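You operate a simulated robot arm through the tools that you are given. There is no shell and no other tool. Be economical: measure what you need, move in short steps, check, and stop when the job is done.

You run a simulated two-armed robot. Do the job below in one go: nothing can be reset, and whatever is moved stays where it is left.

Task
Pick up the tin that says "white sesame" from the counter with one hand, pass it to the other hand and put it on the top of the table. Set down upright: tin.

The check looks at the end state, three seconds after you hand in, the way a careful person would. Anything else that was tipped, shoved, dropped, spilled or broken makes it a failure.

Robot
Two 7-joint arms with two-finger grippers on one trunk, on a base that drives. Base frame: it is fixed to the floor where the robot stands at the start and does not move with it; the origin is under the middle of the robot, x ahead of it, y to its left, z up; the surface under the hand at the start is at about z = 830. Units: mm, degrees, N and s.
The left shoulder is at the start at [163, 216, 988], the right one opposite. With the tool pointing down near the work surface each hand reaches from about 100 to 900 mm from the robot's upright axis, wherever it stands, measured 20 degrees to its own side. Places, roughly: top of the table [-2500, 800, 700]. Payload 3.18 kg a hand.
The tool frame of a hand sits at the grasp point between the pads (the TCP): z along the fingers, y along the line on which they close. The tips reach 30 mm beyond it. Largest opening 144 mm; the body of the gripper starts 103 mm behind the TCP.
Orientation is that of the tool frame in the base frame, as a unit quaternion [w, x, y, z]. With the fingers straight down and closing along the base's y, the tool's x points along the base's -x, its y along +y and its z along -z.

Tools
- The arms move only by the tool apply_moves. It takes "left_commands", "right_commands" or both (then of equal length, played together; a hand with none holds still); each is a list that holds one entry, the list of rows, each a list of 7 numbers: the opening in per cent of the stroke, from 0 (shut) to 100 (fully open), then the shift along the tool's x, y, z in units of 300 mm (1.0 is 300 mm), then the turn, a rotation vector about the tool's x, y, z in units of 180 degrees (1.0 is 180 degrees). In form: [[[hand, tx, ty, tz, wx, wy, wz], ...]]. A call has 1 to 10 rows; each row is the pose to reach, as a shift and turn from the pose commanded when the call began, along the tool's axes at that moment. A call with a number of a shift or a turn outside -1 to 1 is refused whole. Rows are played at 5 a second. More than 50 mm and 8.6 degrees between two rows, or a gripper value outside its range, and nothing of the call is played. A pose out of reach is approached as far as the arm can. The call stops where the force on the tool passes 40 N (or 10 N more than at its start, if that is more) or the arm is blocked; 0.2 s more then pass. Each finger halts on what it meets, pressing with about 45 N; the grip force reading is that of the motor and also rises with nothing between the fingers. The clock runs only during rows and for 0.2 s after the last one: add rows that repeat a pose to give the fingers time. It gives the time, the measured TCP pose, the force on the tool (base axes), the opening and the grip force at its end, in the units of the frame above (readings bear some noise), with the torque about the TCP (base axes, N m) and any sound that the robot's microphone picked up.
- Cameras (640 x 400 px; columns grow to the right, rows downward): "scene" is now at [313.9, -8.8, 1198.6]; the picture's right is [-0.08, -1.00, 0.00], its down [-0.21, 0.02, -0.98] and it looks along [0.97, -0.08, -0.21] (base axes); focal length 214 px, centre (320, 200). "left" rides on the left gripper at [76, -16, -143] in its tool frame; the picture's right is [0.21, 0.98, 0.00], its down [-0.84, 0.18, -0.51] and it looks along [-0.50, 0.11, 0.86] (tool axes); focal length 218 px, centre (320, 200). "right" rides on the right gripper at [77, 16, -143] in its tool frame; the picture's right is [-0.21, 0.98, 0.00], its down [-0.84, -0.18, -0.51] and it looks along [-0.50, -0.11, 0.86] (tool axes); focal length 218 px, centre (320, 200). There is no depth. A picture from a camera that has moved, and an enlarged one, comes with that camera's place and axes in the base frame and with its lens.
- snapshot(camera): a new picture of that camera. The clock stands still meanwhile.
- move_column(by): slides the trunk up (or, below 0, down) by that many mm; the arms and the scene camera ride with it, the base frame stays. It gives what a move gives, with no picture.
- base_move(legs): drives the robot by 1 to 6 legs, each [ahead, left, turn to the left] in mm, mm and degrees, along the robot's own axes; the way and the turn of a leg run together, so that a leg with both is an arc; at most 1500 mm and 180 degrees a leg. The arms and the cameras ride along, it lands a little off, and it stops where it bumps. It gives what a move gives.
- aim_head(pan, tilt): turns the head with the scene camera to pan (to the left, within 80 degrees either way) and tilt (down, from -29 to 69), counted from straight ahead of the robot. It gives what a move gives.
- close_up(camera, box): a new picture of the part [left, top, right, bottom] of that camera's present view, enlarged. The clock stands still meanwhile.
- close_job(): hands the job in; it is judged then, once.

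Go step by step. Nothing tells you exact positions but the pictures and the camera data: compare them with the known pose of the tool, close in by small moves and look again before you grip or let go. The budget is 120 turns and 88 pictures, counting those below and the enlarged ones. Unless the task says otherwise, let go and move clear before handing in, and close with one line.

The tools are called after "Call:" as a command line: name --argument value ..., lists and objects as JSON in quotes. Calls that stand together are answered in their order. apply_moves: Moves the arms, as the interface text tells. Its arguments: {"type":"object","properties":{"left_commands":{"type":"array"},"right_commands":{"type":"array"}},"required":[]} The other tools are called the same way: move_column (by) slides the trunk up or down; base_move (legs) drives the base; aim_head (pan, tilt) turns the head that bears the scene camera; snapshot (camera) takes a picture; close_up (camera, box) takes an enlarged picture of a part of a camera's view; close_job () hands the job in.

At the start:

```text
time: 0.0
left_tool_pos: [407.2, 280.7, 1076.5]
left_tool_rot: [0.0, 0.0, 1.0, 0.0]
left_contact_force: [-0.4, 0.5, -0.2]
left_wrist_torque: [-0.03, 0.02, 0.02]
left_opening: 144.0
left_grip_force: 0.1
right_tool_pos: [410.0, -119.7, 1069.5]
right_tool_rot: [0.001, 0.006, 1.0, -0.001]
right_contact_force: [109.7, -41.7, -46.5]
right_wrist_torque: [5.96, 12.37, 2.81]
right_opening: 143.7
right_grip_force: 0.1
trunk travel left (down, up): [-79.0, 291.0]
robot x, y, heading: [-3.0, 1.2, -0.0]
head pan, tilt: [65.9, 68.8]
```

scene: 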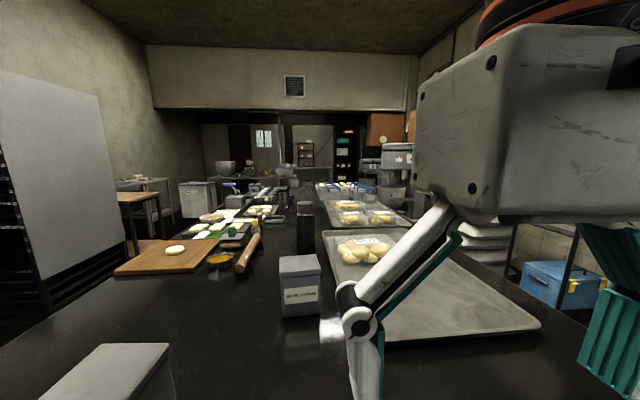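
right: 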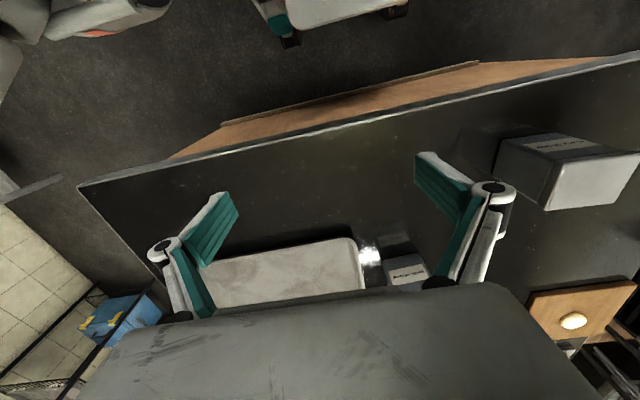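
left: 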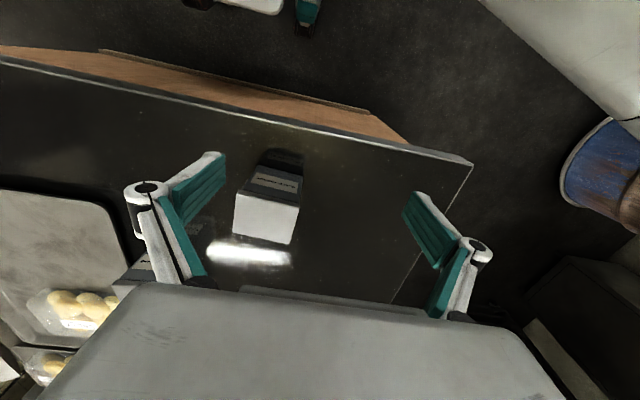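

I see at least two grey tins with labels: one close to the left hand, one farther out near the tray. The head reading does not match the scene camera's stated direction, and the right hand reads a large force with nothing touching it. I'll read the labels first.

Call:
close_up --camera "left" --box '[200, 130, 340, 270]'

Call:
close_up --camera "scene" --box '[250, 230, 350, 330]'

Call:
close_up --camera "right" --box '[340, 120, 640, 320]'

```text
2.86 times, centred on (270, 200) of left
camera zoom: at [330.7, 266.6, 1218.3], right [-0.21, 0.98, 0.0], down [0.84, 0.18, 0.51], along [0.5, 0.11, -0.86], focal length 624 px, centre (463, 200)
```

zoom: 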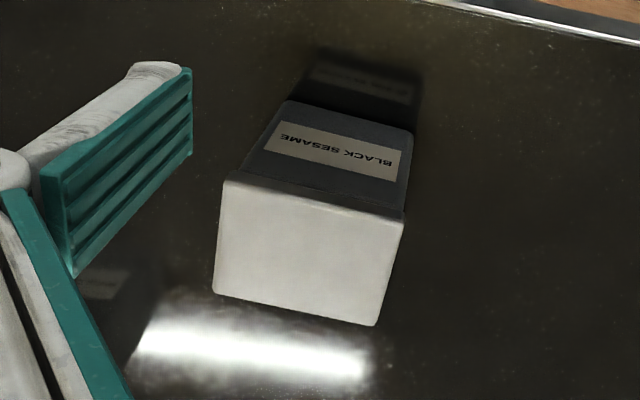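

```text
4.00 times, centred on (300, 280) of scene
camera zoom: at [313.9, -8.8, 1198.6], right [-0.08, -1.0, 0.0], down [-0.21, 0.02, -0.98], along [0.97, -0.08, -0.21], focal length 858 px, centre (400, -120)
```

zoom: 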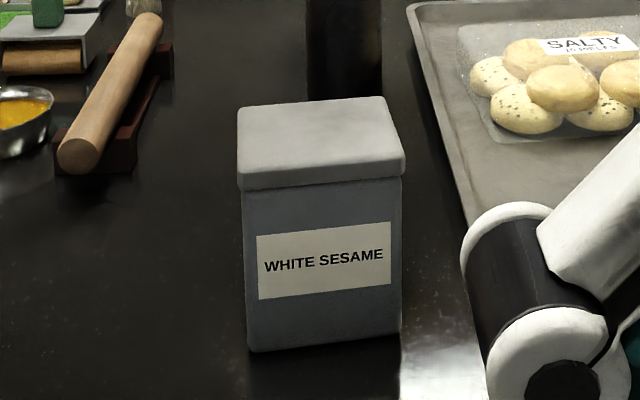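

```text
2.00 times, centred on (490, 220) of right
camera zoom: at [334.3, -102.8, 1211.2], right [0.22, 0.98, 0.0], down [0.84, -0.19, 0.51], along [0.5, -0.11, -0.86], focal length 436 px, centre (-20, 160)
```

zoom: 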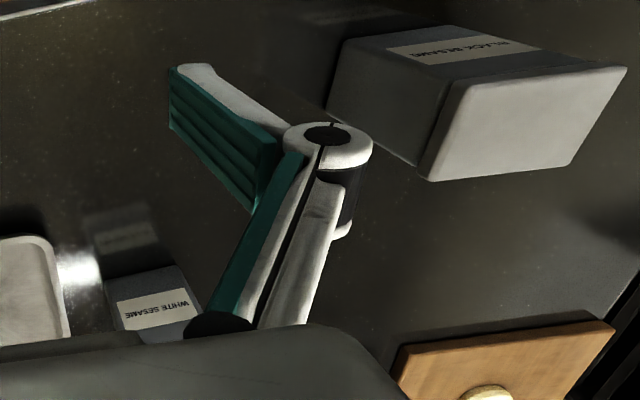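

The target tin is at about x 743–816, y -44..45, with its top at z≈948. Black sesame is the nearer one and must stay put. Before moving I'll test the head aim and look at the right hand, whose force reading is odd.

Call:
aim_head --pan -30 --tilt 45

Call:
snapshot --camera "scene"

```text
time: 1.7
left_tool_pos: [407.5, 281.5, 1076.7]
left_tool_rot: [0.0, 0.0, 1.0, 0.0]
left_contact_force: [-0.3, 1.1, -0.2]
left_wrist_torque: [0.01, -0.03, -0.01]
left_opening: 144.2
left_grip_force: 0.1
right_tool_pos: [408.9, -119.3, 1069.4]
right_tool_rot: [0.002, 0.003, 1.0, -0.002]
right_contact_force: [27.4, -58.7, -51.4]
right_wrist_torque: [7.39, -0.43, 4.45]
right_opening: 143.8
right_grip_force: 0.1
trunk travel left (down, up): [-79.0, 291.0]
robot x, y, heading: [3.2, 0.5, -0.1]
head pan, tilt: [-30.0, 45.0]
```

```text
81 pictures are left
camera scene: at [300.4, -41.6, 1165.5], right [-0.45, -0.89, 0.0], down [-0.48, 0.25, -0.84], along [0.75, -0.38, -0.54], focal length 214 px, centre (320, 200)
```

scene: 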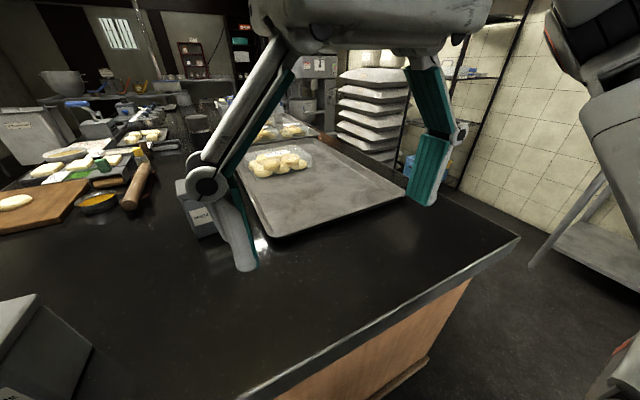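

The right-hand force changed when the head moved, so the right gripper is probably pressed against the head. I'll move the right hand forward and to the right, away from it.

Call:
apply_moves --right_commands '[[[100, -0.05, -0.05, 0, 0, 0, 0], [100, -0.13, -0.13, 0, 0, 0, 0], [100, -0.22, -0.22, 0, 0, 0, 0], [100, -0.3, -0.3, 0, 0, 0, 0], [100, -0.3, -0.3, 0, 0, 0, 0]]]'

Call:
snapshot --camera "scene"

```text
time: 2.9
left_tool_pos: [407.5, 280.9, 1077.3]
left_tool_rot: [0.0, -0.001, 1.0, 0.001]
left_contact_force: [0.2, 0.1, 0.6]
left_wrist_torque: [-0.02, 0.02, 0.02]
left_opening: 143.9
left_grip_force: 0.0
right_tool_pos: [499.5, -208.1, 1070.1]
right_tool_rot: [0.001, 0.005, 1.0, 0.001]
right_contact_force: [0.0, -0.3, 0.1]
right_wrist_torque: [0.04, 0.03, -0.03]
right_opening: 144.1
right_grip_force: 0.1
trunk travel left (down, up): [-79.0, 291.0]
robot x, y, heading: [1.1, -0.6, 0.1]
head pan, tilt: [-30.0, 45.0]
```

```text
80 pictures are left
camera scene: at [291.2, -41.7, 1147.2], right [-0.5, -0.87, 0.0], down [-0.61, 0.35, -0.71], along [0.61, -0.35, -0.71], focal length 214 px, centre (320, 200)
```

scene: 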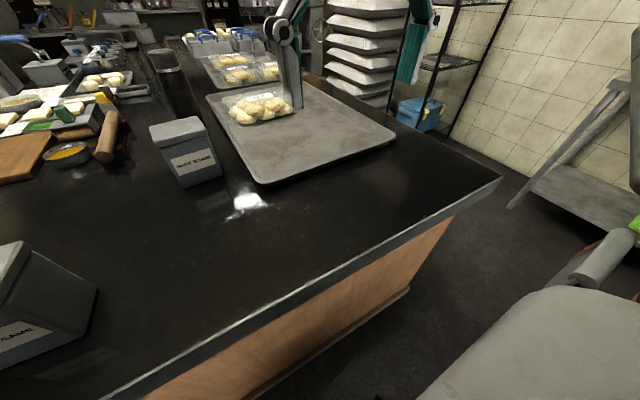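

The right hand is free, its force now reads zero and the head points true. I'll turn the head to the white sesame tin to measure it again.

Call:
aim_head --pan 0 --tilt 30

Call:
snapshot --camera "scene"

Call:
close_up --camera "scene" --box '[250, 130, 410, 230]'

```text
time: 3.9
left_tool_pos: [407.2, 281.1, 1075.8]
left_tool_rot: [0.0, 0.0, 1.0, 0.0]
left_contact_force: [0.9, 0.1, 0.2]
left_wrist_torque: [0.0, -0.02, 0.0]
left_opening: 144.3
left_grip_force: 0.1
right_tool_pos: [499.1, -207.8, 1069.4]
right_tool_rot: [0.002, 0.006, 1.0, -0.002]
right_contact_force: [-0.1, -1.3, -0.4]
right_wrist_torque: [0.01, 0.0, 0.02]
right_opening: 144.0
right_grip_force: 0.1
trunk travel left (down, up): [-79.0, 291.0]
robot x, y, heading: [2.0, 1.1, 0.1]
head pan, tilt: [0.0, 30.0]
```

```text
79 pictures are left
camera scene: at [311.4, -1.3, 1169.7], right [0.0, -1.0, 0.0], down [-0.5, 0.0, -0.87], along [0.87, 0.0, -0.5], focal length 214 px, centre (320, 200)
```

scene: 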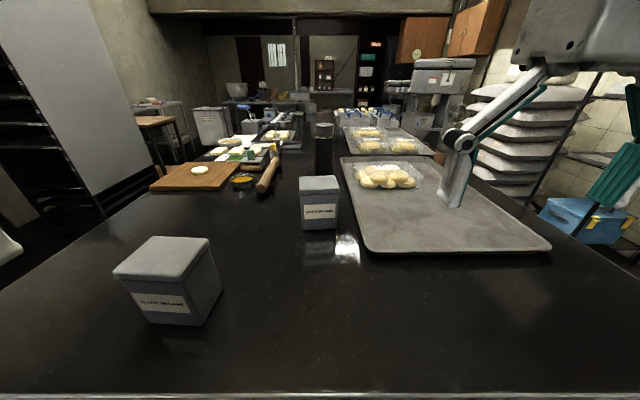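

```text
4.00 times, centred on (330, 180) of scene
camera zoom: at [311.4, -1.3, 1169.7], right [0.0, -1.0, 0.0], down [-0.5, 0.0, -0.87], along [0.87, 0.0, -0.5], focal length 858 px, centre (280, 280)
```

zoom: 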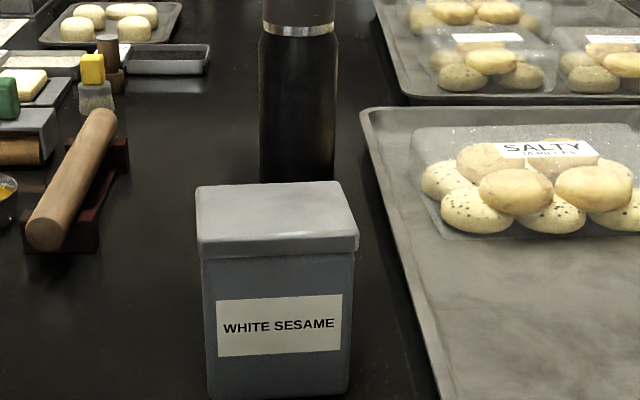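

The tin is centred at about (788, 3), top z≈946, about 91 by 74 mm, turned about +7°. I'll take it with the right hand from above, closing across the 74 mm side, so first I turn that wrist about 97° while moving forward at height.

Call:
apply_moves --right_commands '[[[100, -0.06, 0.02, 0, 0, 0, -0.045], [100, -0.12, 0.04, 0, 0, 0, -0.09], [100, -0.18, 0.06, 0, 0, 0, -0.135], [100, -0.24, 0.08, 0, 0, 0, -0.18], [100, -0.3, 0.1, 0, 0, 0, -0.225], [100, -0.36, 0.12, 0, 0, 0, -0.27], [100, -0.42, 0.14, 0, 0, 0, -0.315], [100, -0.48, 0.16, 0, 0, 0, -0.36], [100, -0.54, 0.18, 0, 0, 0, -0.405], [100, -0.6, 0.2, 0, 0, 0, -0.45]]]'

Call:
snapshot --camera "scene"

```text
time: 6.1
left_tool_pos: [406.6, 282.6, 1076.8]
left_tool_rot: [0.0, -0.001, 1.0, 0.0]
left_contact_force: [-0.5, 1.2, 0.4]
left_wrist_torque: [-0.04, 0.02, -0.01]
left_opening: 143.9
left_grip_force: 0.0
right_tool_pos: [531.9, -102.8, 916.6]
right_tool_rot: [0.082, -0.402, 0.912, 0.011]
right_contact_force: [-0.5, 0.5, 0.4]
right_wrist_torque: [-0.04, 0.03, -0.01]
right_opening: 144.2
right_grip_force: 0.1
right hand out of reach, approached as far as the arm can: row 2, 3, 4, 5, 6, 7, 8, 9, 10
trunk travel left (down, up): [-79.0, 291.0]
robot x, y, heading: [0.4, 1.7, 0.2]
head pan, tilt: [0.0, 30.0]
```

```text
77 pictures are left
camera scene: at [311.6, -0.1, 1169.7], right [0.0, -1.0, 0.0], down [-0.5, 0.0, -0.87], along [0.87, 0.0, -0.5], focal length 214 px, centre (320, 200)
```

scene: 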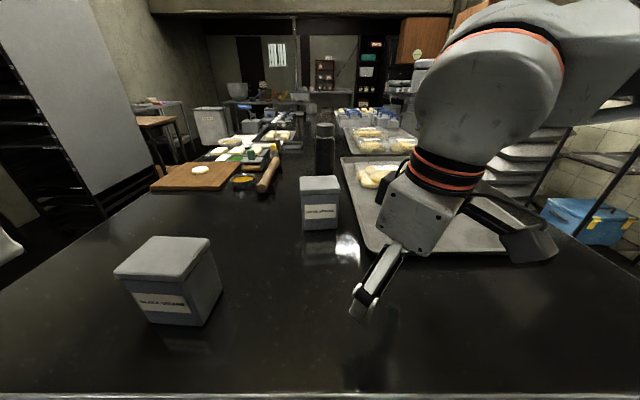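

The arm couldn't follow that turn and sank and tilted instead, though it stayed clear of everything. I'll test with one small step where commands now count from, turning back.

Call:
apply_moves --right_commands '[[[100, 0, 0, 0, 0, 0, 0.04]]]'

```text
time: 6.5
left_tool_pos: [407.2, 280.5, 1077.3]
left_tool_rot: [0.0, 0.0, 1.0, 0.001]
left_contact_force: [-0.5, 0.8, -0.6]
left_wrist_torque: [0.0, 0.01, 0.02]
left_opening: 144.1
left_grip_force: 0.0
right_tool_pos: [529.9, -102.5, 917.3]
right_tool_rot: [0.08, -0.345, 0.935, 0.016]
right_contact_force: [-0.1, 0.2, -0.1]
right_wrist_torque: [0.02, 0.0, -0.03]
right_opening: 144.0
right_grip_force: 0.0
trunk travel left (down, up): [-79.0, 291.0]
robot x, y, heading: [-3.5, -1.6, 0.1]
head pan, tilt: [0.0, 30.0]
```

Commands count from the reached pose. I'll raise the hand and undo the turn and tilt, then try the other yaw direction.

Call:
apply_moves --right_commands '[[[100, 0, 0, -0.1, 0, 0, 0], [100, 0, 0, -0.2, 0.0017, 0.009, 0.037], [100, 0, 0, -0.3, 0.0035, 0.018, 0.075], [100, 0, 0, -0.35, 0.005, 0.026, 0.112], [100, 0, 0, -0.4, 0.007, 0.035, 0.15], [100, 0, 0, -0.4, 0.0087, 0.043, 0.187], [100, 0, 0, -0.4, 0.0104, 0.052, 0.224], [100, 0, 0, -0.4, 0.0104, 0.052, 0.224]]]'

```text
time: 8.3
left_tool_pos: [407.9, 280.2, 1077.1]
left_tool_rot: [0.0, 0.0, 1.0, 0.001]
left_contact_force: [0.7, 0.3, 0.8]
left_wrist_torque: [-0.03, -0.01, 0.01]
left_opening: 143.9
left_grip_force: 0.1
right_tool_pos: [507.6, -110.7, 1040.0]
right_tool_rot: [0.0, 0.0, 1.0, -0.001]
right_contact_force: [0.7, -0.2, 0.4]
right_wrist_torque: [0.01, -0.03, 0.0]
right_opening: 144.0
right_grip_force: 0.0
trunk travel left (down, up): [-79.0, 291.0]
robot x, y, heading: [1.1, -0.0, 0.1]
head pan, tilt: [0.0, 30.0]
```

Back to neutral at z 1040. Now I turn in place the other way, by about -80°.

Call:
apply_moves --right_commands '[[[100, 0, 0, 0, 0, 0, 0.046], [100, 0, 0, 0, 0, 0, 0.092], [100, 0, 0, 0, 0, 0, 0.138], [100, 0, 0, 0, 0, 0, 0.184], [100, 0, 0, 0, 0, 0, 0.23], [100, 0, 0, 0, 0, 0, 0.276], [100, 0, 0, 0, 0, 0, 0.322], [100, 0, 0, 0, 0, 0, 0.368], [100, 0, 0, 0, 0, 0, 0.414], [100, 0, 0, 0, 0, 0, 0.46]]]'

```text
time: 10.5
left_tool_pos: [407.0, 280.5, 1077.4]
left_tool_rot: [0.0, 0.0, 1.0, 0.0]
left_contact_force: [0.5, 0.2, -0.1]
left_wrist_torque: [-0.01, 0.01, 0.02]
left_opening: 144.2
left_grip_force: 0.1
right_tool_pos: [508.1, -111.6, 1037.0]
right_tool_rot: [-0.001, 0.662, 0.749, 0.001]
right_contact_force: [0.0, 0.1, -0.3]
right_wrist_torque: [-0.01, 0.02, 0.02]
right_opening: 143.8
right_grip_force: 0.0
trunk travel left (down, up): [-79.0, 291.0]
robot x, y, heading: [0.8, 4.2, 0.2]
head pan, tilt: [0.0, 30.0]
```

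The -83° turn works, and the camera is now on the hand's left. Next I move partway toward the tin and check reach.

Call:
apply_moves --right_commands '[[[100, 0.04, 0.14, 0, 0, 0, 0], [100, 0.08, 0.28, 0, 0, 0, 0], [100, 0.11, 0.42, 0, 0, 0, 0], [100, 0.15, 0.56, 0, 0, 0, 0], [100, 0.15, 0.56, 0, 0, 0, 0]]]'

Call:
snapshot --camera "scene"

```text
time: 11.7
left_tool_pos: [407.3, 280.3, 1077.2]
left_tool_rot: [0.0, 0.001, 1.0, 0.0]
left_contact_force: [-0.5, -0.3, 0.8]
left_wrist_torque: [0.01, -0.01, 0.01]
left_opening: 144.1
left_grip_force: 0.1
right_tool_pos: [669.1, -46.7, 1036.9]
right_tool_rot: [0.001, 0.661, 0.75, 0.0]
right_contact_force: [0.0, 0.1, 0.5]
right_wrist_torque: [0.03, -0.03, -0.05]
right_opening: 143.7
right_grip_force: 0.1
trunk travel left (down, up): [-79.0, 291.0]
robot x, y, heading: [-1.8, 2.3, -0.1]
head pan, tilt: [0.0, 30.0]
```

```text
76 pictures are left
camera scene: at [310.8, -1.7, 1170.1], right [0.0, -1.0, 0.0], down [-0.5, 0.0, -0.87], along [0.87, 0.0, -0.5], focal length 214 px, centre (320, 200)
```

scene: 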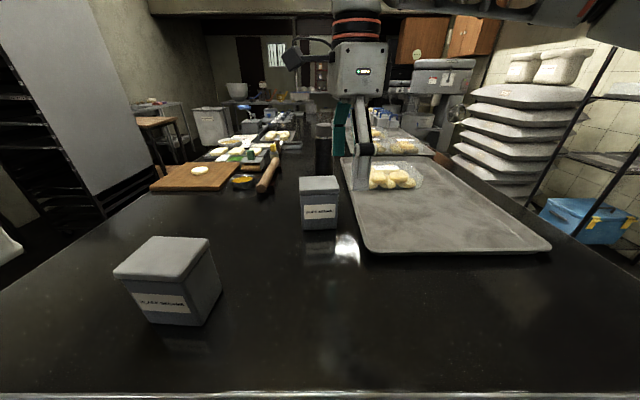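

Reach is fine so far, so I'll finish the move to above the tin.

Call:
apply_moves --right_commands '[[[100, 0.03, 0.105, 0, 0, 0, 0], [100, 0.06, 0.21, 0, 0, 0, 0], [100, 0.09, 0.31, 0, 0, 0, 0], [100, 0.117, 0.414, 0, 0, 0, 0], [100, 0.117, 0.414, 0, 0, 0, 0]]]'

Call:
snapshot --camera "scene"

Call:
snapshot --camera "right"

```text
time: 12.5
left_tool_pos: [406.5, 280.5, 1077.5]
left_tool_rot: [0.0, -0.001, 1.0, -0.001]
left_contact_force: [-0.1, 0.7, 0.3]
left_wrist_torque: [-0.02, -0.02, 0.0]
left_opening: 144.0
left_grip_force: 0.0
right_tool_pos: [746.1, -53.2, 1086.2]
right_tool_rot: [-0.099, 0.665, 0.735, 0.088]
right_contact_force: [0.1, 1.3, 1.1]
right_wrist_torque: [0.0, 0.0, -0.04]
right_opening: 143.8
right_grip_force: 0.0
right hand out of reach, approached as far as the arm can: row 3, 4
trunk travel left (down, up): [-79.0, 291.0]
robot x, y, heading: [2.1, 2.6, 0.1]
head pan, tilt: [0.0, 30.0]
stopped in row 4 (right hand): the arm was blocked; the commanded pose is now the measured one
```

```text
75 pictures are left
camera scene: at [311.0, -2.1, 1170.0], right [0.0, -1.0, 0.0], down [-0.5, 0.0, -0.87], along [0.87, 0.0, -0.5], focal length 214 px, centre (320, 200)
```

scene: 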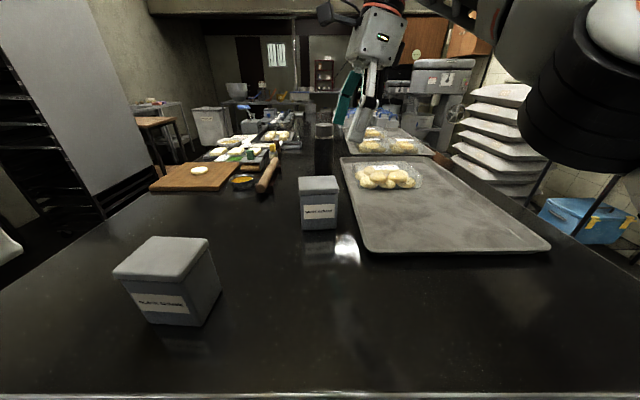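

```text
74 pictures are left
camera right: at [760.8, -15.2, 1243.0], right [0.99, -0.1, -0.06], down [-0.08, -0.96, 0.27], along [-0.08, -0.26, -0.96], focal length 218 px, centre (320, 200)
```

right: 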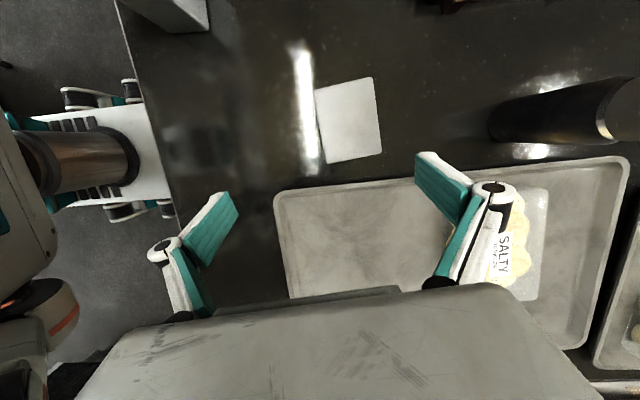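

That is past the arm's reach at this height. I'll step back to the good upright pose, then raise the trunk so the hand can work lower relative to the shoulder.

Call:
apply_moves --right_commands '[[[100, 0, -0.084, 0.056, 0, -0.029, -0.0025], [100, 0, -0.168, 0.113, 0, -0.057, -0.005], [100, 0, -0.253, 0.17, 0, -0.086, -0.0075], [100, 0, -0.253, 0.17, 0, -0.086, -0.0075]]]'

Call:
move_column --by 150

```text
time: 13.5
left_tool_pos: [407.6, 281.7, 1077.6]
left_tool_rot: [0.0, 0.0, 1.0, 0.0]
left_contact_force: [0.5, 0.2, 0.1]
left_wrist_torque: [-0.04, 0.0, -0.04]
left_opening: 143.8
left_grip_force: 0.0
right_tool_pos: [667.9, -43.0, 1033.3]
right_tool_rot: [0.005, 0.66, 0.752, -0.004]
right_contact_force: [-0.3, 0.1, -0.7]
right_wrist_torque: [0.0, 0.03, 0.02]
right_opening: 144.2
right_grip_force: 0.1
trunk travel left (down, up): [-79.0, 291.0]
robot x, y, heading: [-0.1, -0.4, -0.3]
head pan, tilt: [0.0, 30.0]
```

```text
time: 15.1
left_tool_pos: [404.5, 280.8, 1225.1]
left_tool_rot: [0.005, 0.0, 1.0, 0.0]
left_contact_force: [-0.7, 0.4, 0.1]
left_wrist_torque: [-0.05, -0.04, -0.01]
left_opening: 144.2
left_grip_force: 0.0
right_tool_pos: [687.9, -126.7, 1218.7]
right_tool_rot: [-0.02, 0.706, 0.707, 0.043]
right_contact_force: [0.7, 0.5, -0.3]
right_wrist_torque: [-0.03, -0.05, 0.01]
right_opening: 143.7
right_grip_force: 0.0
trunk travel left (down, up): [-224.0, 145.0]
robot x, y, heading: [-2.4, -0.9, -0.1]
head pan, tilt: [0.0, 30.0]
stopped: the arm was blocked; the commanded pose is now the measured one
```

The trunk rose about 146 mm, but something blocked the right arm and it drifted about 80 mm to the right. I'll look.

Call:
snapshot --camera "scene"

Call:
snapshot --camera "left"

Call:
snapshot --camera "right"

```text
73 pictures are left
camera scene: at [165.8, -0.5, 1339.6], right [0.0, -1.0, 0.0], down [-0.5, 0.0, -0.87], along [0.87, 0.0, -0.5], focal length 214 px, centre (320, 200)
```

scene: 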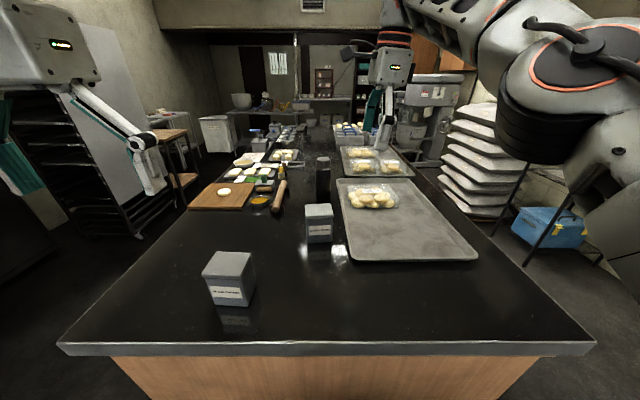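

```text
72 pictures are left
camera left: at [326.4, 266.8, 1366.5], right [-0.21, 0.98, 0.0], down [0.84, 0.18, 0.52], along [0.5, 0.11, -0.86], focal length 218 px, centre (320, 200)
```

left: 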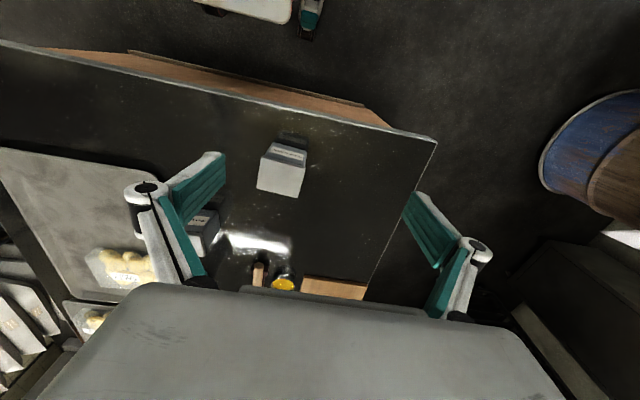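

```text
71 pictures are left
camera right: at [700.5, -64.2, 1367.5], right [0.98, -0.21, 0.02], down [-0.2, -0.88, 0.42], along [-0.07, -0.42, -0.91], focal length 218 px, centre (320, 200)
```

right: 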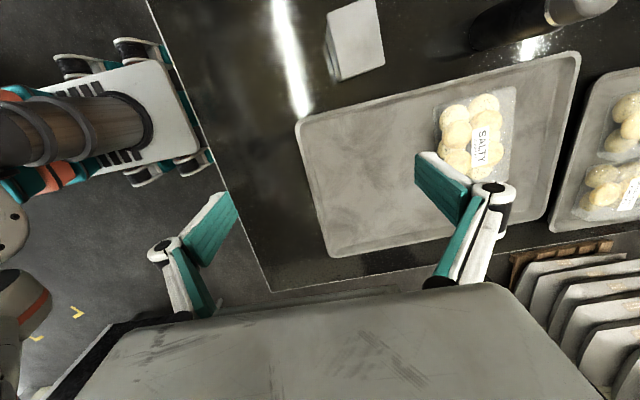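

Nothing was touched; the arm was simply at its limit. The base has clear room in front of the counter (edge at x≈430), so I'll drive 150 mm forward to bring the tin well into reach.

Call:
base_move --legs '[[150, 0, 0]]'

Call:
apply_moves --right_commands '[[[100, 0.05, -0.05, 0.0, 0.006, -0.014, -0.019], [100, 0.1, -0.1, 0.0, 0.0121, -0.0277, -0.0387], [100, 0.15, -0.12, 0.1, 0.0121, -0.0277, -0.0387], [100, 0.2, -0.15, 0.2, 0.0121, -0.0277, -0.0387], [100, 0.2, -0.15, 0.2, 0.0121, -0.0277, -0.0387]]]'

Call:
snapshot --camera "scene"

```text
time: 16.6
left_tool_pos: [548.8, 280.2, 1224.7]
left_tool_rot: [0.005, -0.001, 1.0, 0.001]
left_contact_force: [-0.5, 0.1, 0.9]
left_wrist_torque: [0.04, -0.06, 0.02]
left_opening: 144.0
left_grip_force: 0.1
right_tool_pos: [832.6, -131.6, 1217.3]
right_tool_rot: [-0.02, 0.706, 0.707, 0.044]
right_contact_force: [-0.9, 0.2, 1.0]
right_wrist_torque: [0.02, -0.05, -0.04]
right_opening: 144.0
right_grip_force: 0.1
trunk travel left (down, up): [-224.0, 145.0]
robot x, y, heading: [139.4, -0.5, 0.3]
head pan, tilt: [0.0, 30.0]
stopped in leg 1: the robot was blocked; the commanded pose is now the measured one
```

```text
time: 17.8
left_tool_pos: [549.4, 279.6, 1224.9]
left_tool_rot: [0.004, -0.001, 1.0, 0.001]
left_contact_force: [-0.3, 0.0, 0.6]
left_wrist_torque: [0.01, -0.03, 0.01]
left_opening: 144.1
left_grip_force: 0.2
right_tool_pos: [789.9, -64.9, 1162.5]
right_tool_rot: [0.0, 0.662, 0.75, 0.001]
right_contact_force: [0.2, 0.5, 1.3]
right_wrist_torque: [0.02, 0.01, -0.01]
right_opening: 144.1
right_grip_force: 0.1
trunk travel left (down, up): [-224.0, 145.0]
robot x, y, heading: [143.2, -0.6, -0.0]
head pan, tilt: [0.0, 30.0]
```

```text
70 pictures are left
camera scene: at [310.9, -2.8, 1339.3], right [0.0, -1.0, 0.0], down [-0.5, 0.0, -0.87], along [0.87, 0.0, -0.5], focal length 214 px, centre (320, 200)
```

scene: 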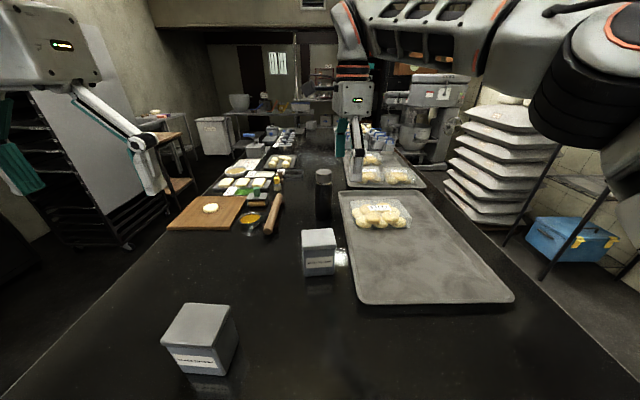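

Blocked at about 143 mm, and the tin is still where it was. The right hand is upright with the correct yaw, so I'll move it above the tin and lower it to z≈1030.

Call:
apply_moves --right_commands '[[[100, 0.113, 0.01, 0.05, 0, 0, 0], [100, 0.226, 0.021, 0.12, 0, 0, 0], [100, 0.226, 0.021, 0.24, 0, 0, 0], [100, 0.226, 0.021, 0.36, 0, 0, 0], [100, 0.226, 0.021, 0.43, 0, 0, 0], [100, 0.226, 0.021, 0.43, 0, 0, 0]]]'

Call:
snapshot --camera "right"

Call:
close_up --camera "scene" --box '[240, 160, 400, 300]'

```text
time: 19.2
left_tool_pos: [549.1, 280.9, 1224.9]
left_tool_rot: [0.005, 0.0, 1.0, 0.001]
left_contact_force: [0.1, 0.4, 0.4]
left_wrist_torque: [-0.01, 0.03, 0.04]
left_opening: 144.0
left_grip_force: 0.1
right_tool_pos: [785.8, 5.1, 1032.5]
right_tool_rot: [0.0, 0.663, 0.749, 0.0]
right_contact_force: [0.4, -0.2, -0.7]
right_wrist_torque: [0.03, -0.03, -0.04]
right_opening: 144.2
right_grip_force: 0.0
trunk travel left (down, up): [-224.0, 145.0]
robot x, y, heading: [141.6, -3.3, -0.1]
head pan, tilt: [0.0, 30.0]
```

```text
69 pictures are left
camera right: at [795.4, 82.4, 1175.6], right [1.0, -0.09, 0.0], down [-0.08, -0.86, 0.51], along [-0.04, -0.5, -0.86], focal length 218 px, centre (320, 200)
```

right: 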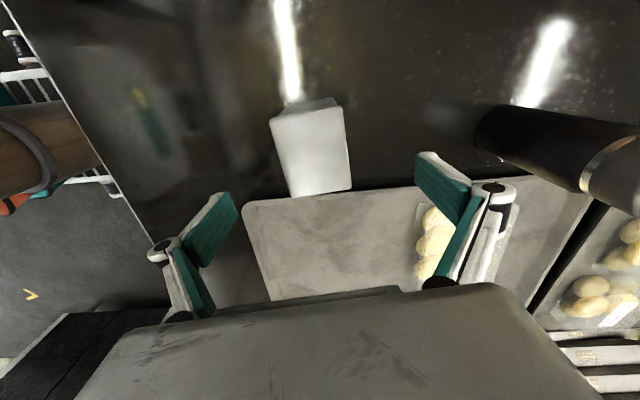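

```text
2.86 times, centred on (320, 230) of scene
camera zoom: at [310.6, -3.0, 1339.4], right [0.0, -1.0, 0.0], down [-0.5, 0.0, -0.87], along [0.87, 0.0, -0.5], focal length 613 px, centre (320, 114)
```

zoom: 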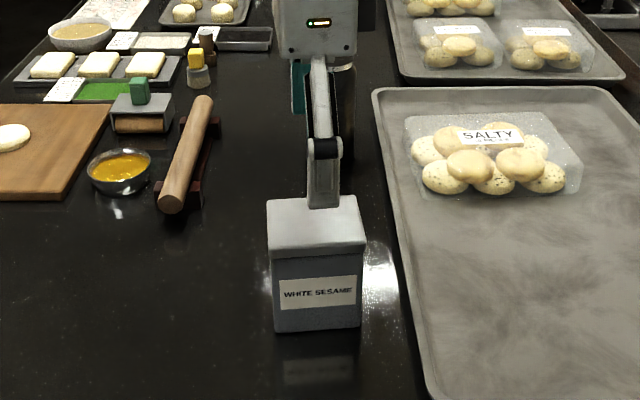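

The hand is centred over the tin within a few mm. I'll descend to TCP z≈922, watching the force.

Call:
apply_moves --right_commands '[[[100, 0, -0.01, 0.1, 0, 0, 0], [100, 0, -0.01, 0.2, 0, 0, 0], [100, 0, -0.01, 0.3, 0, 0, 0], [100, 0, -0.01, 0.365, 0, 0, 0], [100, 0, -0.01, 0.365, 0, 0, 0]]]'

Call:
close_up --camera "scene" --box '[240, 160, 400, 300]'

Call:
snapshot --camera "right"

```text
time: 20.4
left_tool_pos: [548.8, 279.7, 1225.3]
left_tool_rot: [0.004, -0.001, 1.0, 0.001]
left_contact_force: [-0.2, -0.5, -0.2]
left_wrist_torque: [0.0, 0.0, -0.02]
left_opening: 143.9
left_grip_force: 0.2
right_tool_pos: [787.5, 2.7, 924.1]
right_tool_rot: [-0.001, 0.663, 0.749, 0.001]
right_contact_force: [0.0, -0.4, 0.5]
right_wrist_torque: [0.02, -0.01, -0.01]
right_opening: 143.8
right_grip_force: 0.1
trunk travel left (down, up): [-224.0, 145.0]
robot x, y, heading: [141.7, -0.7, 0.3]
head pan, tilt: [0.0, 30.0]
```

```text
2.86 times, centred on (320, 230) of scene
camera zoom: at [310.9, -2.9, 1339.4], right [0.0, -1.0, 0.0], down [-0.5, 0.0, -0.87], along [0.87, 0.0, -0.5], focal length 613 px, centre (320, 114)
```

zoom: 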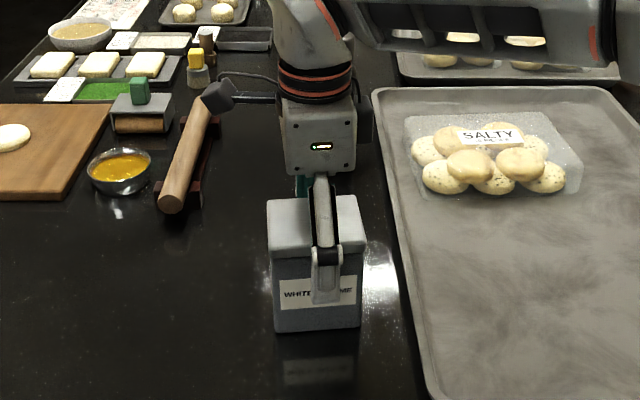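

```text
66 pictures are left
camera right: at [795.9, 80.4, 1066.7], right [1.0, -0.09, 0.0], down [-0.08, -0.86, 0.51], along [-0.04, -0.5, -0.86], focal length 218 px, centre (320, 200)
```

right: 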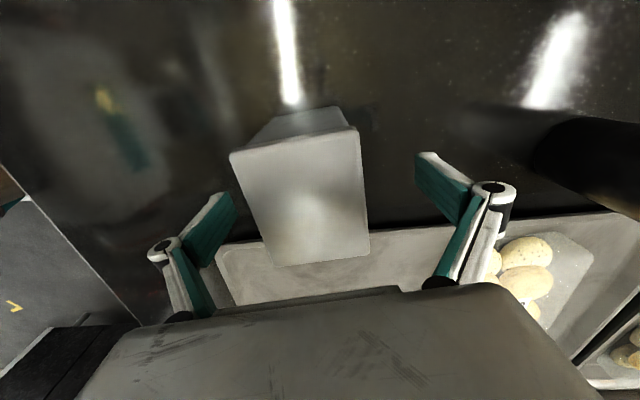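

Fingers straddle the tin and its centre is about 4 mm nearer than the TCP. I'll correct that and close.

Call:
apply_moves --right_commands '[[[100, 0, -0.014, 0, 0, 0, 0], [60, 0, -0.014, 0, 0, 0, 0], [40, 0, -0.014, 0, 0, 0, 0], [30, 0, -0.014, 0, 0, 0, 0], [30, 0, -0.014, 0, 0, 0, 0], [30, 0, -0.014, 0, 0, 0, 0]]]'

Call:
close_up --camera "scene" --box '[240, 160, 400, 300]'

```text
time: 21.8
left_tool_pos: [549.9, 280.4, 1224.7]
left_tool_rot: [0.004, 0.0, 1.0, 0.001]
left_contact_force: [0.5, 0.4, 1.1]
left_wrist_torque: [-0.01, 0.03, 0.02]
left_opening: 143.8
left_grip_force: 0.1
right_tool_pos: [782.9, 2.0, 923.1]
right_tool_rot: [-0.001, 0.662, 0.749, -0.001]
right_contact_force: [-2.3, -0.8, 0.2]
right_wrist_torque: [-0.07, -0.06, -0.06]
right_opening: 72.4
right_grip_force: 44.6
trunk travel left (down, up): [-224.0, 145.0]
robot x, y, heading: [140.6, -2.7, 0.0]
head pan, tilt: [0.0, 30.0]
```

```text
2.86 times, centred on (320, 230) of scene
camera zoom: at [310.9, -2.8, 1339.3], right [0.0, -1.0, 0.0], down [-0.5, 0.0, -0.87], along [0.87, 0.0, -0.5], focal length 613 px, centre (320, 114)
```

zoom: 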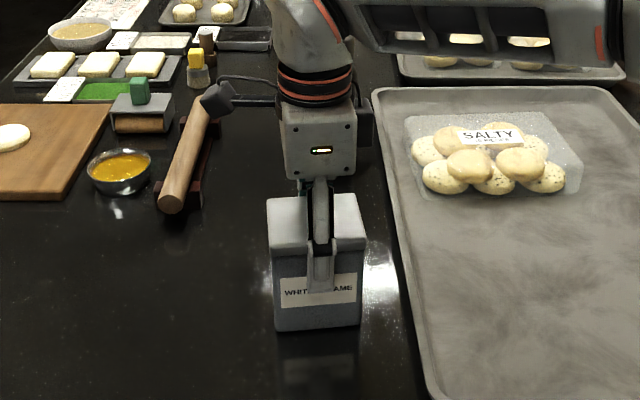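

Gripped at 72 mm with 45 N. I'll lift straight up.

Call:
apply_moves --right_commands '[[[20, 0, 0, -0.03, 0, 0, 0], [20, 0, 0, -0.13, 0, 0, 0], [20, 0, 0, -0.25, 0, 0, 0], [20, 0, 0, -0.38, 0, 0, 0], [20, 0, 0, -0.5, 0, 0, 0], [20, 0, 0, -0.5, 0, 0, 0]]]'

Call:
snapshot --camera "scene"

```text
time: 23.2
left_tool_pos: [551.0, 279.4, 1223.4]
left_tool_rot: [0.004, 0.0, 1.0, 0.002]
left_contact_force: [0.3, -0.3, 0.5]
left_wrist_torque: [-0.02, 0.01, 0.0]
left_opening: 143.9
left_grip_force: 0.2
right_tool_pos: [784.2, 1.9, 1072.2]
right_tool_rot: [-0.001, 0.662, 0.75, 0.001]
right_contact_force: [0.2, 0.4, -4.4]
right_wrist_torque: [0.01, 0.03, 0.01]
right_opening: 72.2
right_grip_force: 45.4
trunk travel left (down, up): [-224.0, 145.0]
robot x, y, heading: [144.8, -1.6, 0.1]
head pan, tilt: [0.0, 30.0]
```

```text
64 pictures are left
camera scene: at [312.0, -2.8, 1339.0], right [0.0, -1.0, 0.0], down [-0.5, 0.0, -0.87], along [0.87, 0.0, -0.5], focal length 214 px, centre (320, 200)
```

scene: 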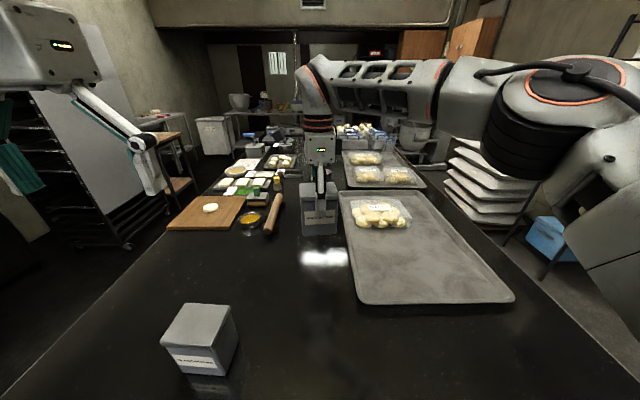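

The tin is lifted and weighs about 0.45 kg. Next I pitch the left hand to point forward and 35° down, in place, ready to grip the lower part of the tin across its 91 mm width.

Call:
apply_moves --left_commands '[[[100, 0, 0, 0, 0, -0.044, 0], [100, 0, 0, 0, 0, -0.088, 0], [100, 0, 0, 0, 0, -0.132, 0], [100, 0, 0, 0, 0, -0.176, 0], [100, 0, 0, 0, 0, -0.22, 0], [100, 0, 0, 0, 0, -0.264, 0], [100, 0, 0, 0, 0, -0.306, 0], [100, 0, 0, 0, 0, -0.306, 0]]]'

Call:
snapshot --camera "scene"

```text
time: 25.0
left_tool_pos: [559.4, 280.7, 1242.0]
left_tool_rot: [0.465, -0.001, 0.885, 0.001]
left_contact_force: [1.1, 0.6, 0.9]
left_wrist_torque: [0.0, 0.0, -0.01]
left_opening: 144.0
left_grip_force: 0.0
left hand out of reach, approached as far as the arm can: row 7, 8
right_tool_pos: [783.4, 3.1, 1072.7]
right_tool_rot: [0.0, 0.663, 0.749, 0.0]
right_contact_force: [0.1, 0.6, -3.8]
right_wrist_torque: [0.01, 0.01, 0.0]
right_opening: 72.4
right_grip_force: 44.8
trunk travel left (down, up): [-224.0, 145.0]
robot x, y, heading: [142.6, -1.1, -0.0]
head pan, tilt: [0.0, 30.0]
```

```text
63 pictures are left
camera scene: at [311.4, -2.6, 1339.2], right [0.0, -1.0, 0.0], down [-0.5, 0.0, -0.87], along [0.87, 0.0, -0.5], focal length 214 px, centre (320, 200)
```

scene: 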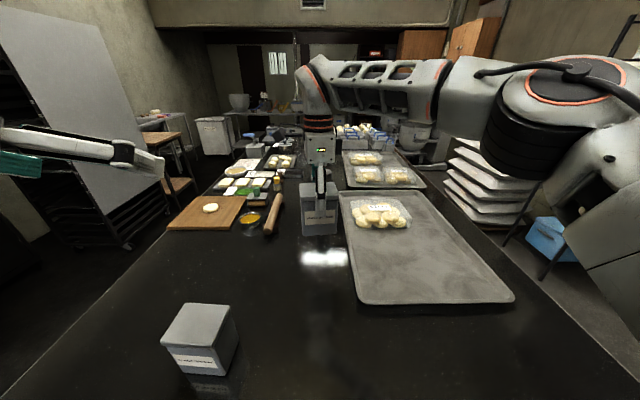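

The left hand is pitched at 34.5°. To keep the left wrist away from the head, I'll carry the tin 150 mm to the left and turn it -15° with the right hand.

Call:
apply_moves --right_commands '[[[20, 0.12, 0.015, 0, 0, 0, 0.02], [20, 0.25, 0.03, 0, 0, 0, 0.04], [20, 0.37, 0.045, 0, 0, 0, 0.06], [20, 0.497, 0.06, 0, 0, 0, 0.083], [20, 0.497, 0.06, 0, 0, 0, 0.083]]]'

Call:
snapshot --camera "scene"

```text
time: 25.6
left_tool_pos: [561.1, 280.7, 1241.7]
left_tool_rot: [0.463, -0.001, 0.887, 0.001]
left_contact_force: [0.0, 0.1, -0.8]
left_wrist_torque: [-0.01, 0.02, -0.07]
left_opening: 144.1
left_grip_force: 0.0
right_tool_pos: [854.2, -46.1, 1102.1]
right_tool_rot: [-0.025, 0.78, 0.624, 0.037]
right_contact_force: [0.3, 0.8, -5.1]
right_wrist_torque: [-0.08, 0.03, 0.0]
right_opening: 72.2
right_grip_force: 44.7
right hand out of reach, approached as far as the arm can: row 3
trunk travel left (down, up): [-224.0, 145.0]
robot x, y, heading: [147.6, -1.1, 0.2]
head pan, tilt: [0.0, 30.0]
stopped in row 3 (right hand): the arm was blocked; the commanded pose is now the measured one
```

```text
62 pictures are left
camera scene: at [313.5, -2.2, 1338.6], right [0.0, -1.0, 0.0], down [-0.5, 0.0, -0.86], along [0.86, 0.0, -0.5], focal length 214 px, centre (320, 200)
```

scene: 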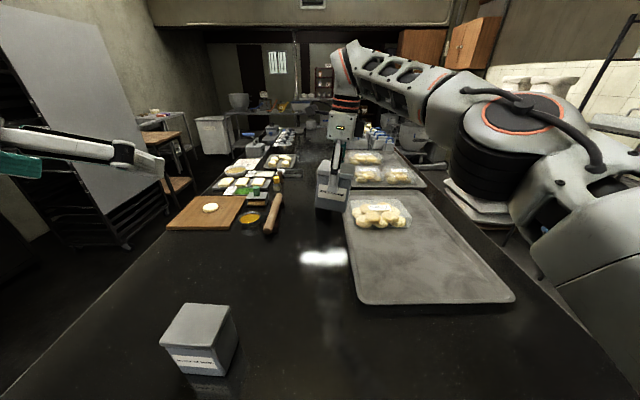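

The right arm hit its limit going left and swung outward, but the tin is still held. I'll bring it back upright at a comfortable spot around (770, -40), keeping the -103° yaw, so the left hand can approach at about -13°.

Call:
apply_moves --right_commands '[[[20, -0.012, -0.07, 0.02, 0, -0.007, 0], [20, -0.025, -0.14, 0.04, 0, -0.014, 0], [20, -0.037, -0.21, 0.062, 0, -0.021, 0], [20, -0.05, -0.278, 0.083, 0, -0.0283, 0], [20, -0.05, -0.278, 0.083, 0, -0.0283, 0]]]'

Call:
close_up --camera "scene" --box '[240, 100, 400, 240]'

```text
time: 26.8
left_tool_pos: [560.2, 279.6, 1242.4]
left_tool_rot: [0.465, 0.0, 0.885, 0.001]
left_contact_force: [1.5, 0.8, -0.2]
left_wrist_torque: [0.04, -0.01, 0.01]
left_opening: 143.7
left_grip_force: 0.1
right_tool_pos: [768.0, -35.3, 1078.1]
right_tool_rot: [0.005, 0.78, 0.626, 0.004]
right_contact_force: [0.0, -0.1, -3.7]
right_wrist_torque: [0.0, 0.04, 0.0]
right_opening: 72.4
right_grip_force: 45.3
trunk travel left (down, up): [-224.0, 145.0]
robot x, y, heading: [146.5, -1.9, -0.1]
head pan, tilt: [0.0, 30.0]
```

```text
2.86 times, centred on (320, 170) of scene
camera zoom: at [311.5, -2.9, 1339.2], right [0.0, -1.0, 0.0], down [-0.5, 0.0, -0.87], along [0.87, 0.0, -0.5], focal length 613 px, centre (320, 286)
```

zoom: 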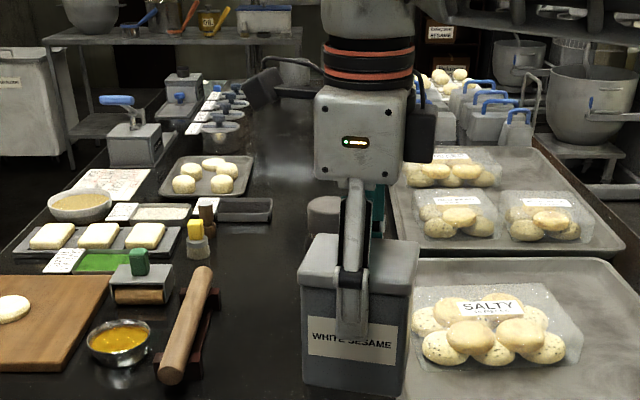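

The tin is upright at about (768, -35), bottom z≈985, facing about -12.5°. I'll move the left hand to a pre-grasp 170 mm short of it along its approach line, lowering first to clear the head.

Call:
apply_moves --left_commands '[[[100, 0.066, 0, 0.13, 0, 0, 0], [100, 0.133, 0, 0.26, 0.014, 0, 0.01], [100, 0.199, 0, 0.392, 0.028, 0, 0.02], [100, 0.199, -0.13, 0.392, 0.043, 0, 0.03], [100, 0.199, -0.27, 0.392, 0.0571, 0, 0.0393], [100, 0.199, -0.4, 0.392, 0.0571, 0, 0.0393], [100, 0.199, -0.54, 0.392, 0.0571, 0, 0.0393], [100, 0.199, -0.68, 0.392, 0.0571, 0, 0.0393], [100, 0.199, -0.81, 0.392, 0.0571, 0, 0.0393], [100, 0.199, -0.943, 0.392, 0.0571, 0, 0.0393]]]'

Call:
snapshot --camera "scene"

Call:
snapshot --camera "left"

```text
time: 29.0
left_tool_pos: [624.0, -3.7, 1125.4]
left_tool_rot: [0.463, 0.097, 0.88, -0.05]
left_contact_force: [-0.4, -1.0, 0.4]
left_wrist_torque: [0.06, 0.0, -0.01]
left_opening: 144.2
left_grip_force: 0.0
left hand out of reach, approached as far as the arm can: row 1, 2, 3, 4, 5, 6, 7
right_tool_pos: [766.6, -37.2, 1078.1]
right_tool_rot: [0.005, 0.78, 0.626, 0.004]
right_contact_force: [-0.8, -1.0, -4.1]
right_wrist_torque: [0.02, -0.02, 0.05]
right_opening: 72.3
right_grip_force: 45.0
trunk travel left (down, up): [-224.0, 145.0]
robot x, y, heading: [142.0, -4.3, 0.4]
head pan, tilt: [0.0, 30.0]
```

```text
60 pictures are left
camera scene: at [310.8, -4.4, 1339.3], right [0.0, -1.0, 0.0], down [-0.5, 0.0, -0.87], along [0.87, 0.0, -0.5], focal length 214 px, centre (320, 200)
```

scene: 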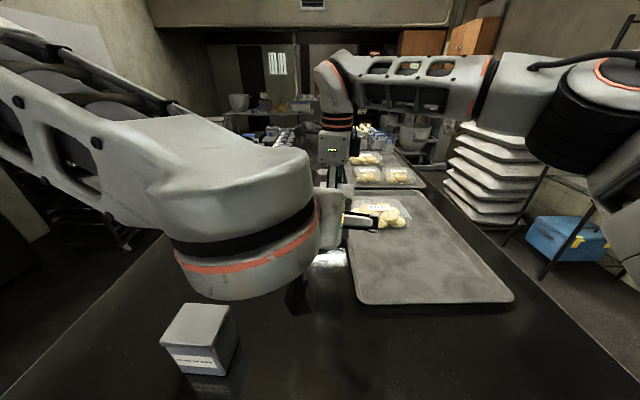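

```text
59 pictures are left
camera left: at [462.0, 16.7, 1143.5], right [0.09, 0.98, -0.17], down [0.1, 0.16, 0.98], along [0.99, -0.11, -0.08], focal length 218 px, centre (320, 200)
```

left: 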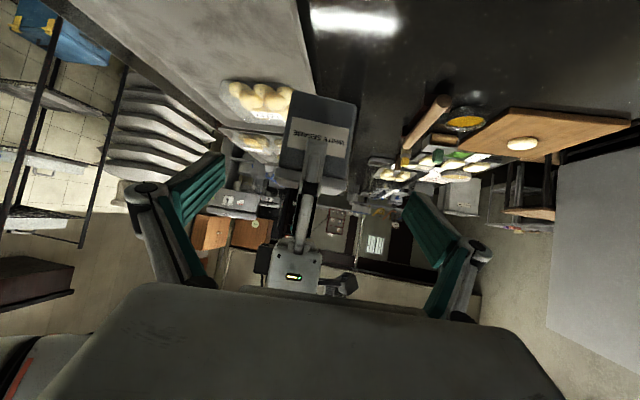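

The left hand reached the pre-grasp exactly and the tin sits between its open fingers. I'll advance along the fingers most of the way, then check.

Call:
apply_moves --left_commands '[[[100, 0, 0, 0.1, 0, 0, 0], [100, 0, 0, 0.2, 0, 0, 0], [100, 0, 0, 0.3, 0, 0, 0], [100, 0, 0, 0.4, 0, 0, 0], [100, 0, 0, 0.4, 0, 0, 0]]]'

Call:
snapshot --camera "left"

Call:
close_up --camera "scene" --box '[200, 100, 440, 310]'

```text
time: 30.2
left_tool_pos: [717.6, -24.7, 1057.7]
left_tool_rot: [0.463, 0.096, 0.88, -0.051]
left_contact_force: [-0.4, 0.2, 1.0]
left_wrist_torque: [-0.01, 0.0, 0.0]
left_opening: 144.2
left_grip_force: 0.1
right_tool_pos: [766.6, -36.3, 1078.8]
right_tool_rot: [0.005, 0.78, 0.626, 0.003]
right_contact_force: [0.0, -0.4, -3.6]
right_wrist_torque: [0.03, 0.0, 0.03]
right_opening: 72.4
right_grip_force: 45.0
trunk travel left (down, up): [-224.0, 145.0]
robot x, y, heading: [144.7, -0.3, 0.2]
head pan, tilt: [0.0, 30.0]
```

```text
58 pictures are left
camera left: at [557.6, -4.1, 1074.8], right [0.09, 0.98, -0.17], down [0.1, 0.16, 0.98], along [0.99, -0.11, -0.08], focal length 218 px, centre (320, 200)
```

left: 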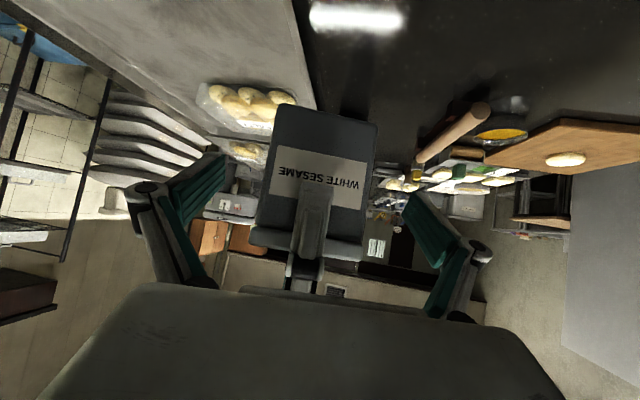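

```text
1.90 times, centred on (320, 205) of scene
camera zoom: at [310.8, -2.7, 1339.4], right [0.0, -1.0, 0.0], down [-0.5, 0.0, -0.87], along [0.87, 0.0, -0.5], focal length 408 px, centre (320, 190)
```

zoom: 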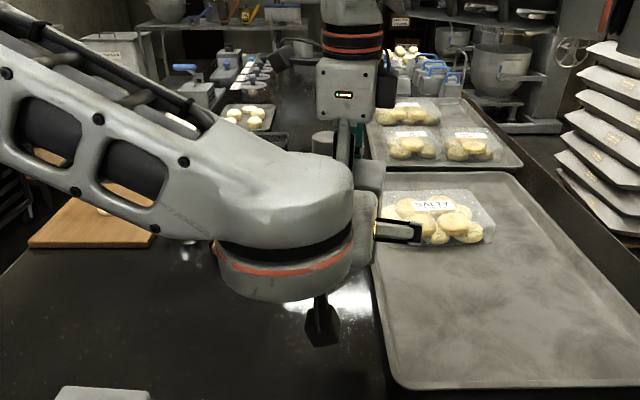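

Alignment is good, tin bottom at z≈987, and the fingers straddle it. I'll advance the last 45 mm and close the left gripper.

Call:
apply_moves --left_commands '[[[100, 0, 0, 0.05, 0, 0, 0], [100, 0, 0, 0.1, 0, 0, 0], [100, 0, 0, 0.15, 0, 0, 0], [100, 0, 0, 0.15, 0, 0, 0]]]'

Call:
snapshot --camera "left"

```text
time: 31.2
left_tool_pos: [755.4, -32.7, 1032.7]
left_tool_rot: [0.462, 0.096, 0.88, -0.05]
left_contact_force: [0.3, -1.0, -1.0]
left_wrist_torque: [0.02, 0.01, -0.03]
left_opening: 143.6
left_grip_force: 0.1
right_tool_pos: [766.4, -36.7, 1078.4]
right_tool_rot: [0.005, 0.778, 0.628, 0.004]
right_contact_force: [0.0, 0.2, -3.5]
right_wrist_torque: [-0.02, 0.0, 0.0]
right_opening: 71.9
right_grip_force: 45.0
trunk travel left (down, up): [-224.0, 145.0]
robot x, y, heading: [141.6, -2.6, -0.1]
head pan, tilt: [0.0, 30.0]
```

```text
56 pictures are left
camera left: at [594.5, -12.4, 1050.0], right [0.09, 0.98, -0.17], down [0.1, 0.16, 0.98], along [0.99, -0.11, -0.08], focal length 218 px, centre (320, 200)
```

left: 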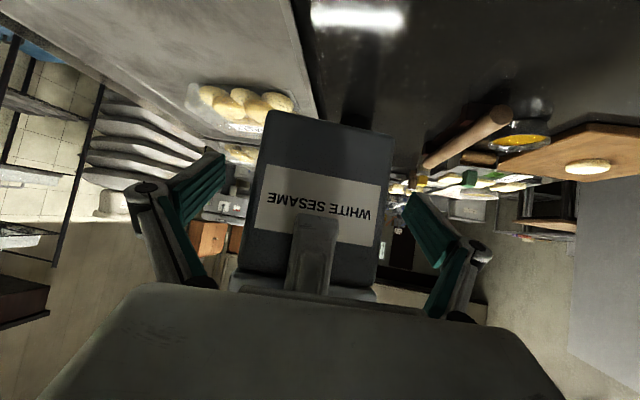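

Centred within a few mm. I'll close the left gripper.

Call:
apply_moves --left_commands '[[[80, 0, 0, 0, 0, 0, 0], [65, 0, 0, 0, 0, 0, 0], [55, 0, 0, 0, 0, 0, 0], [45, 0, 0, 0, 0, 0, 0], [35, 0, 0, 0, 0, 0, 0], [35, 0, 0, 0, 0, 0, 0]]]'

Call:
snapshot --camera "left"

```text
time: 32.6
left_tool_pos: [755.6, -33.3, 1032.3]
left_tool_rot: [0.462, 0.096, 0.881, -0.05]
left_contact_force: [-4.1, -5.9, 1.5]
left_wrist_torque: [-0.08, -0.11, -0.2]
left_opening: 89.4
left_grip_force: 44.7
right_tool_pos: [767.8, -36.7, 1079.3]
right_tool_rot: [0.005, 0.779, 0.627, 0.005]
right_contact_force: [4.1, 6.7, -4.6]
right_wrist_torque: [0.38, -0.05, 0.06]
right_opening: 72.1
right_grip_force: 44.7
trunk travel left (down, up): [-224.0, 145.0]
robot x, y, heading: [146.2, 0.2, -0.2]
head pan, tilt: [0.0, 30.0]
```

```text
55 pictures are left
camera left: at [594.2, -12.7, 1049.9], right [0.1, 0.98, -0.17], down [0.1, 0.16, 0.98], along [0.99, -0.11, -0.08], focal length 218 px, centre (320, 200)
```

left: 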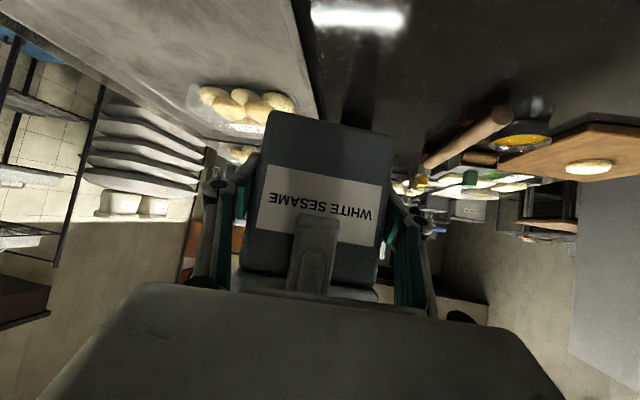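

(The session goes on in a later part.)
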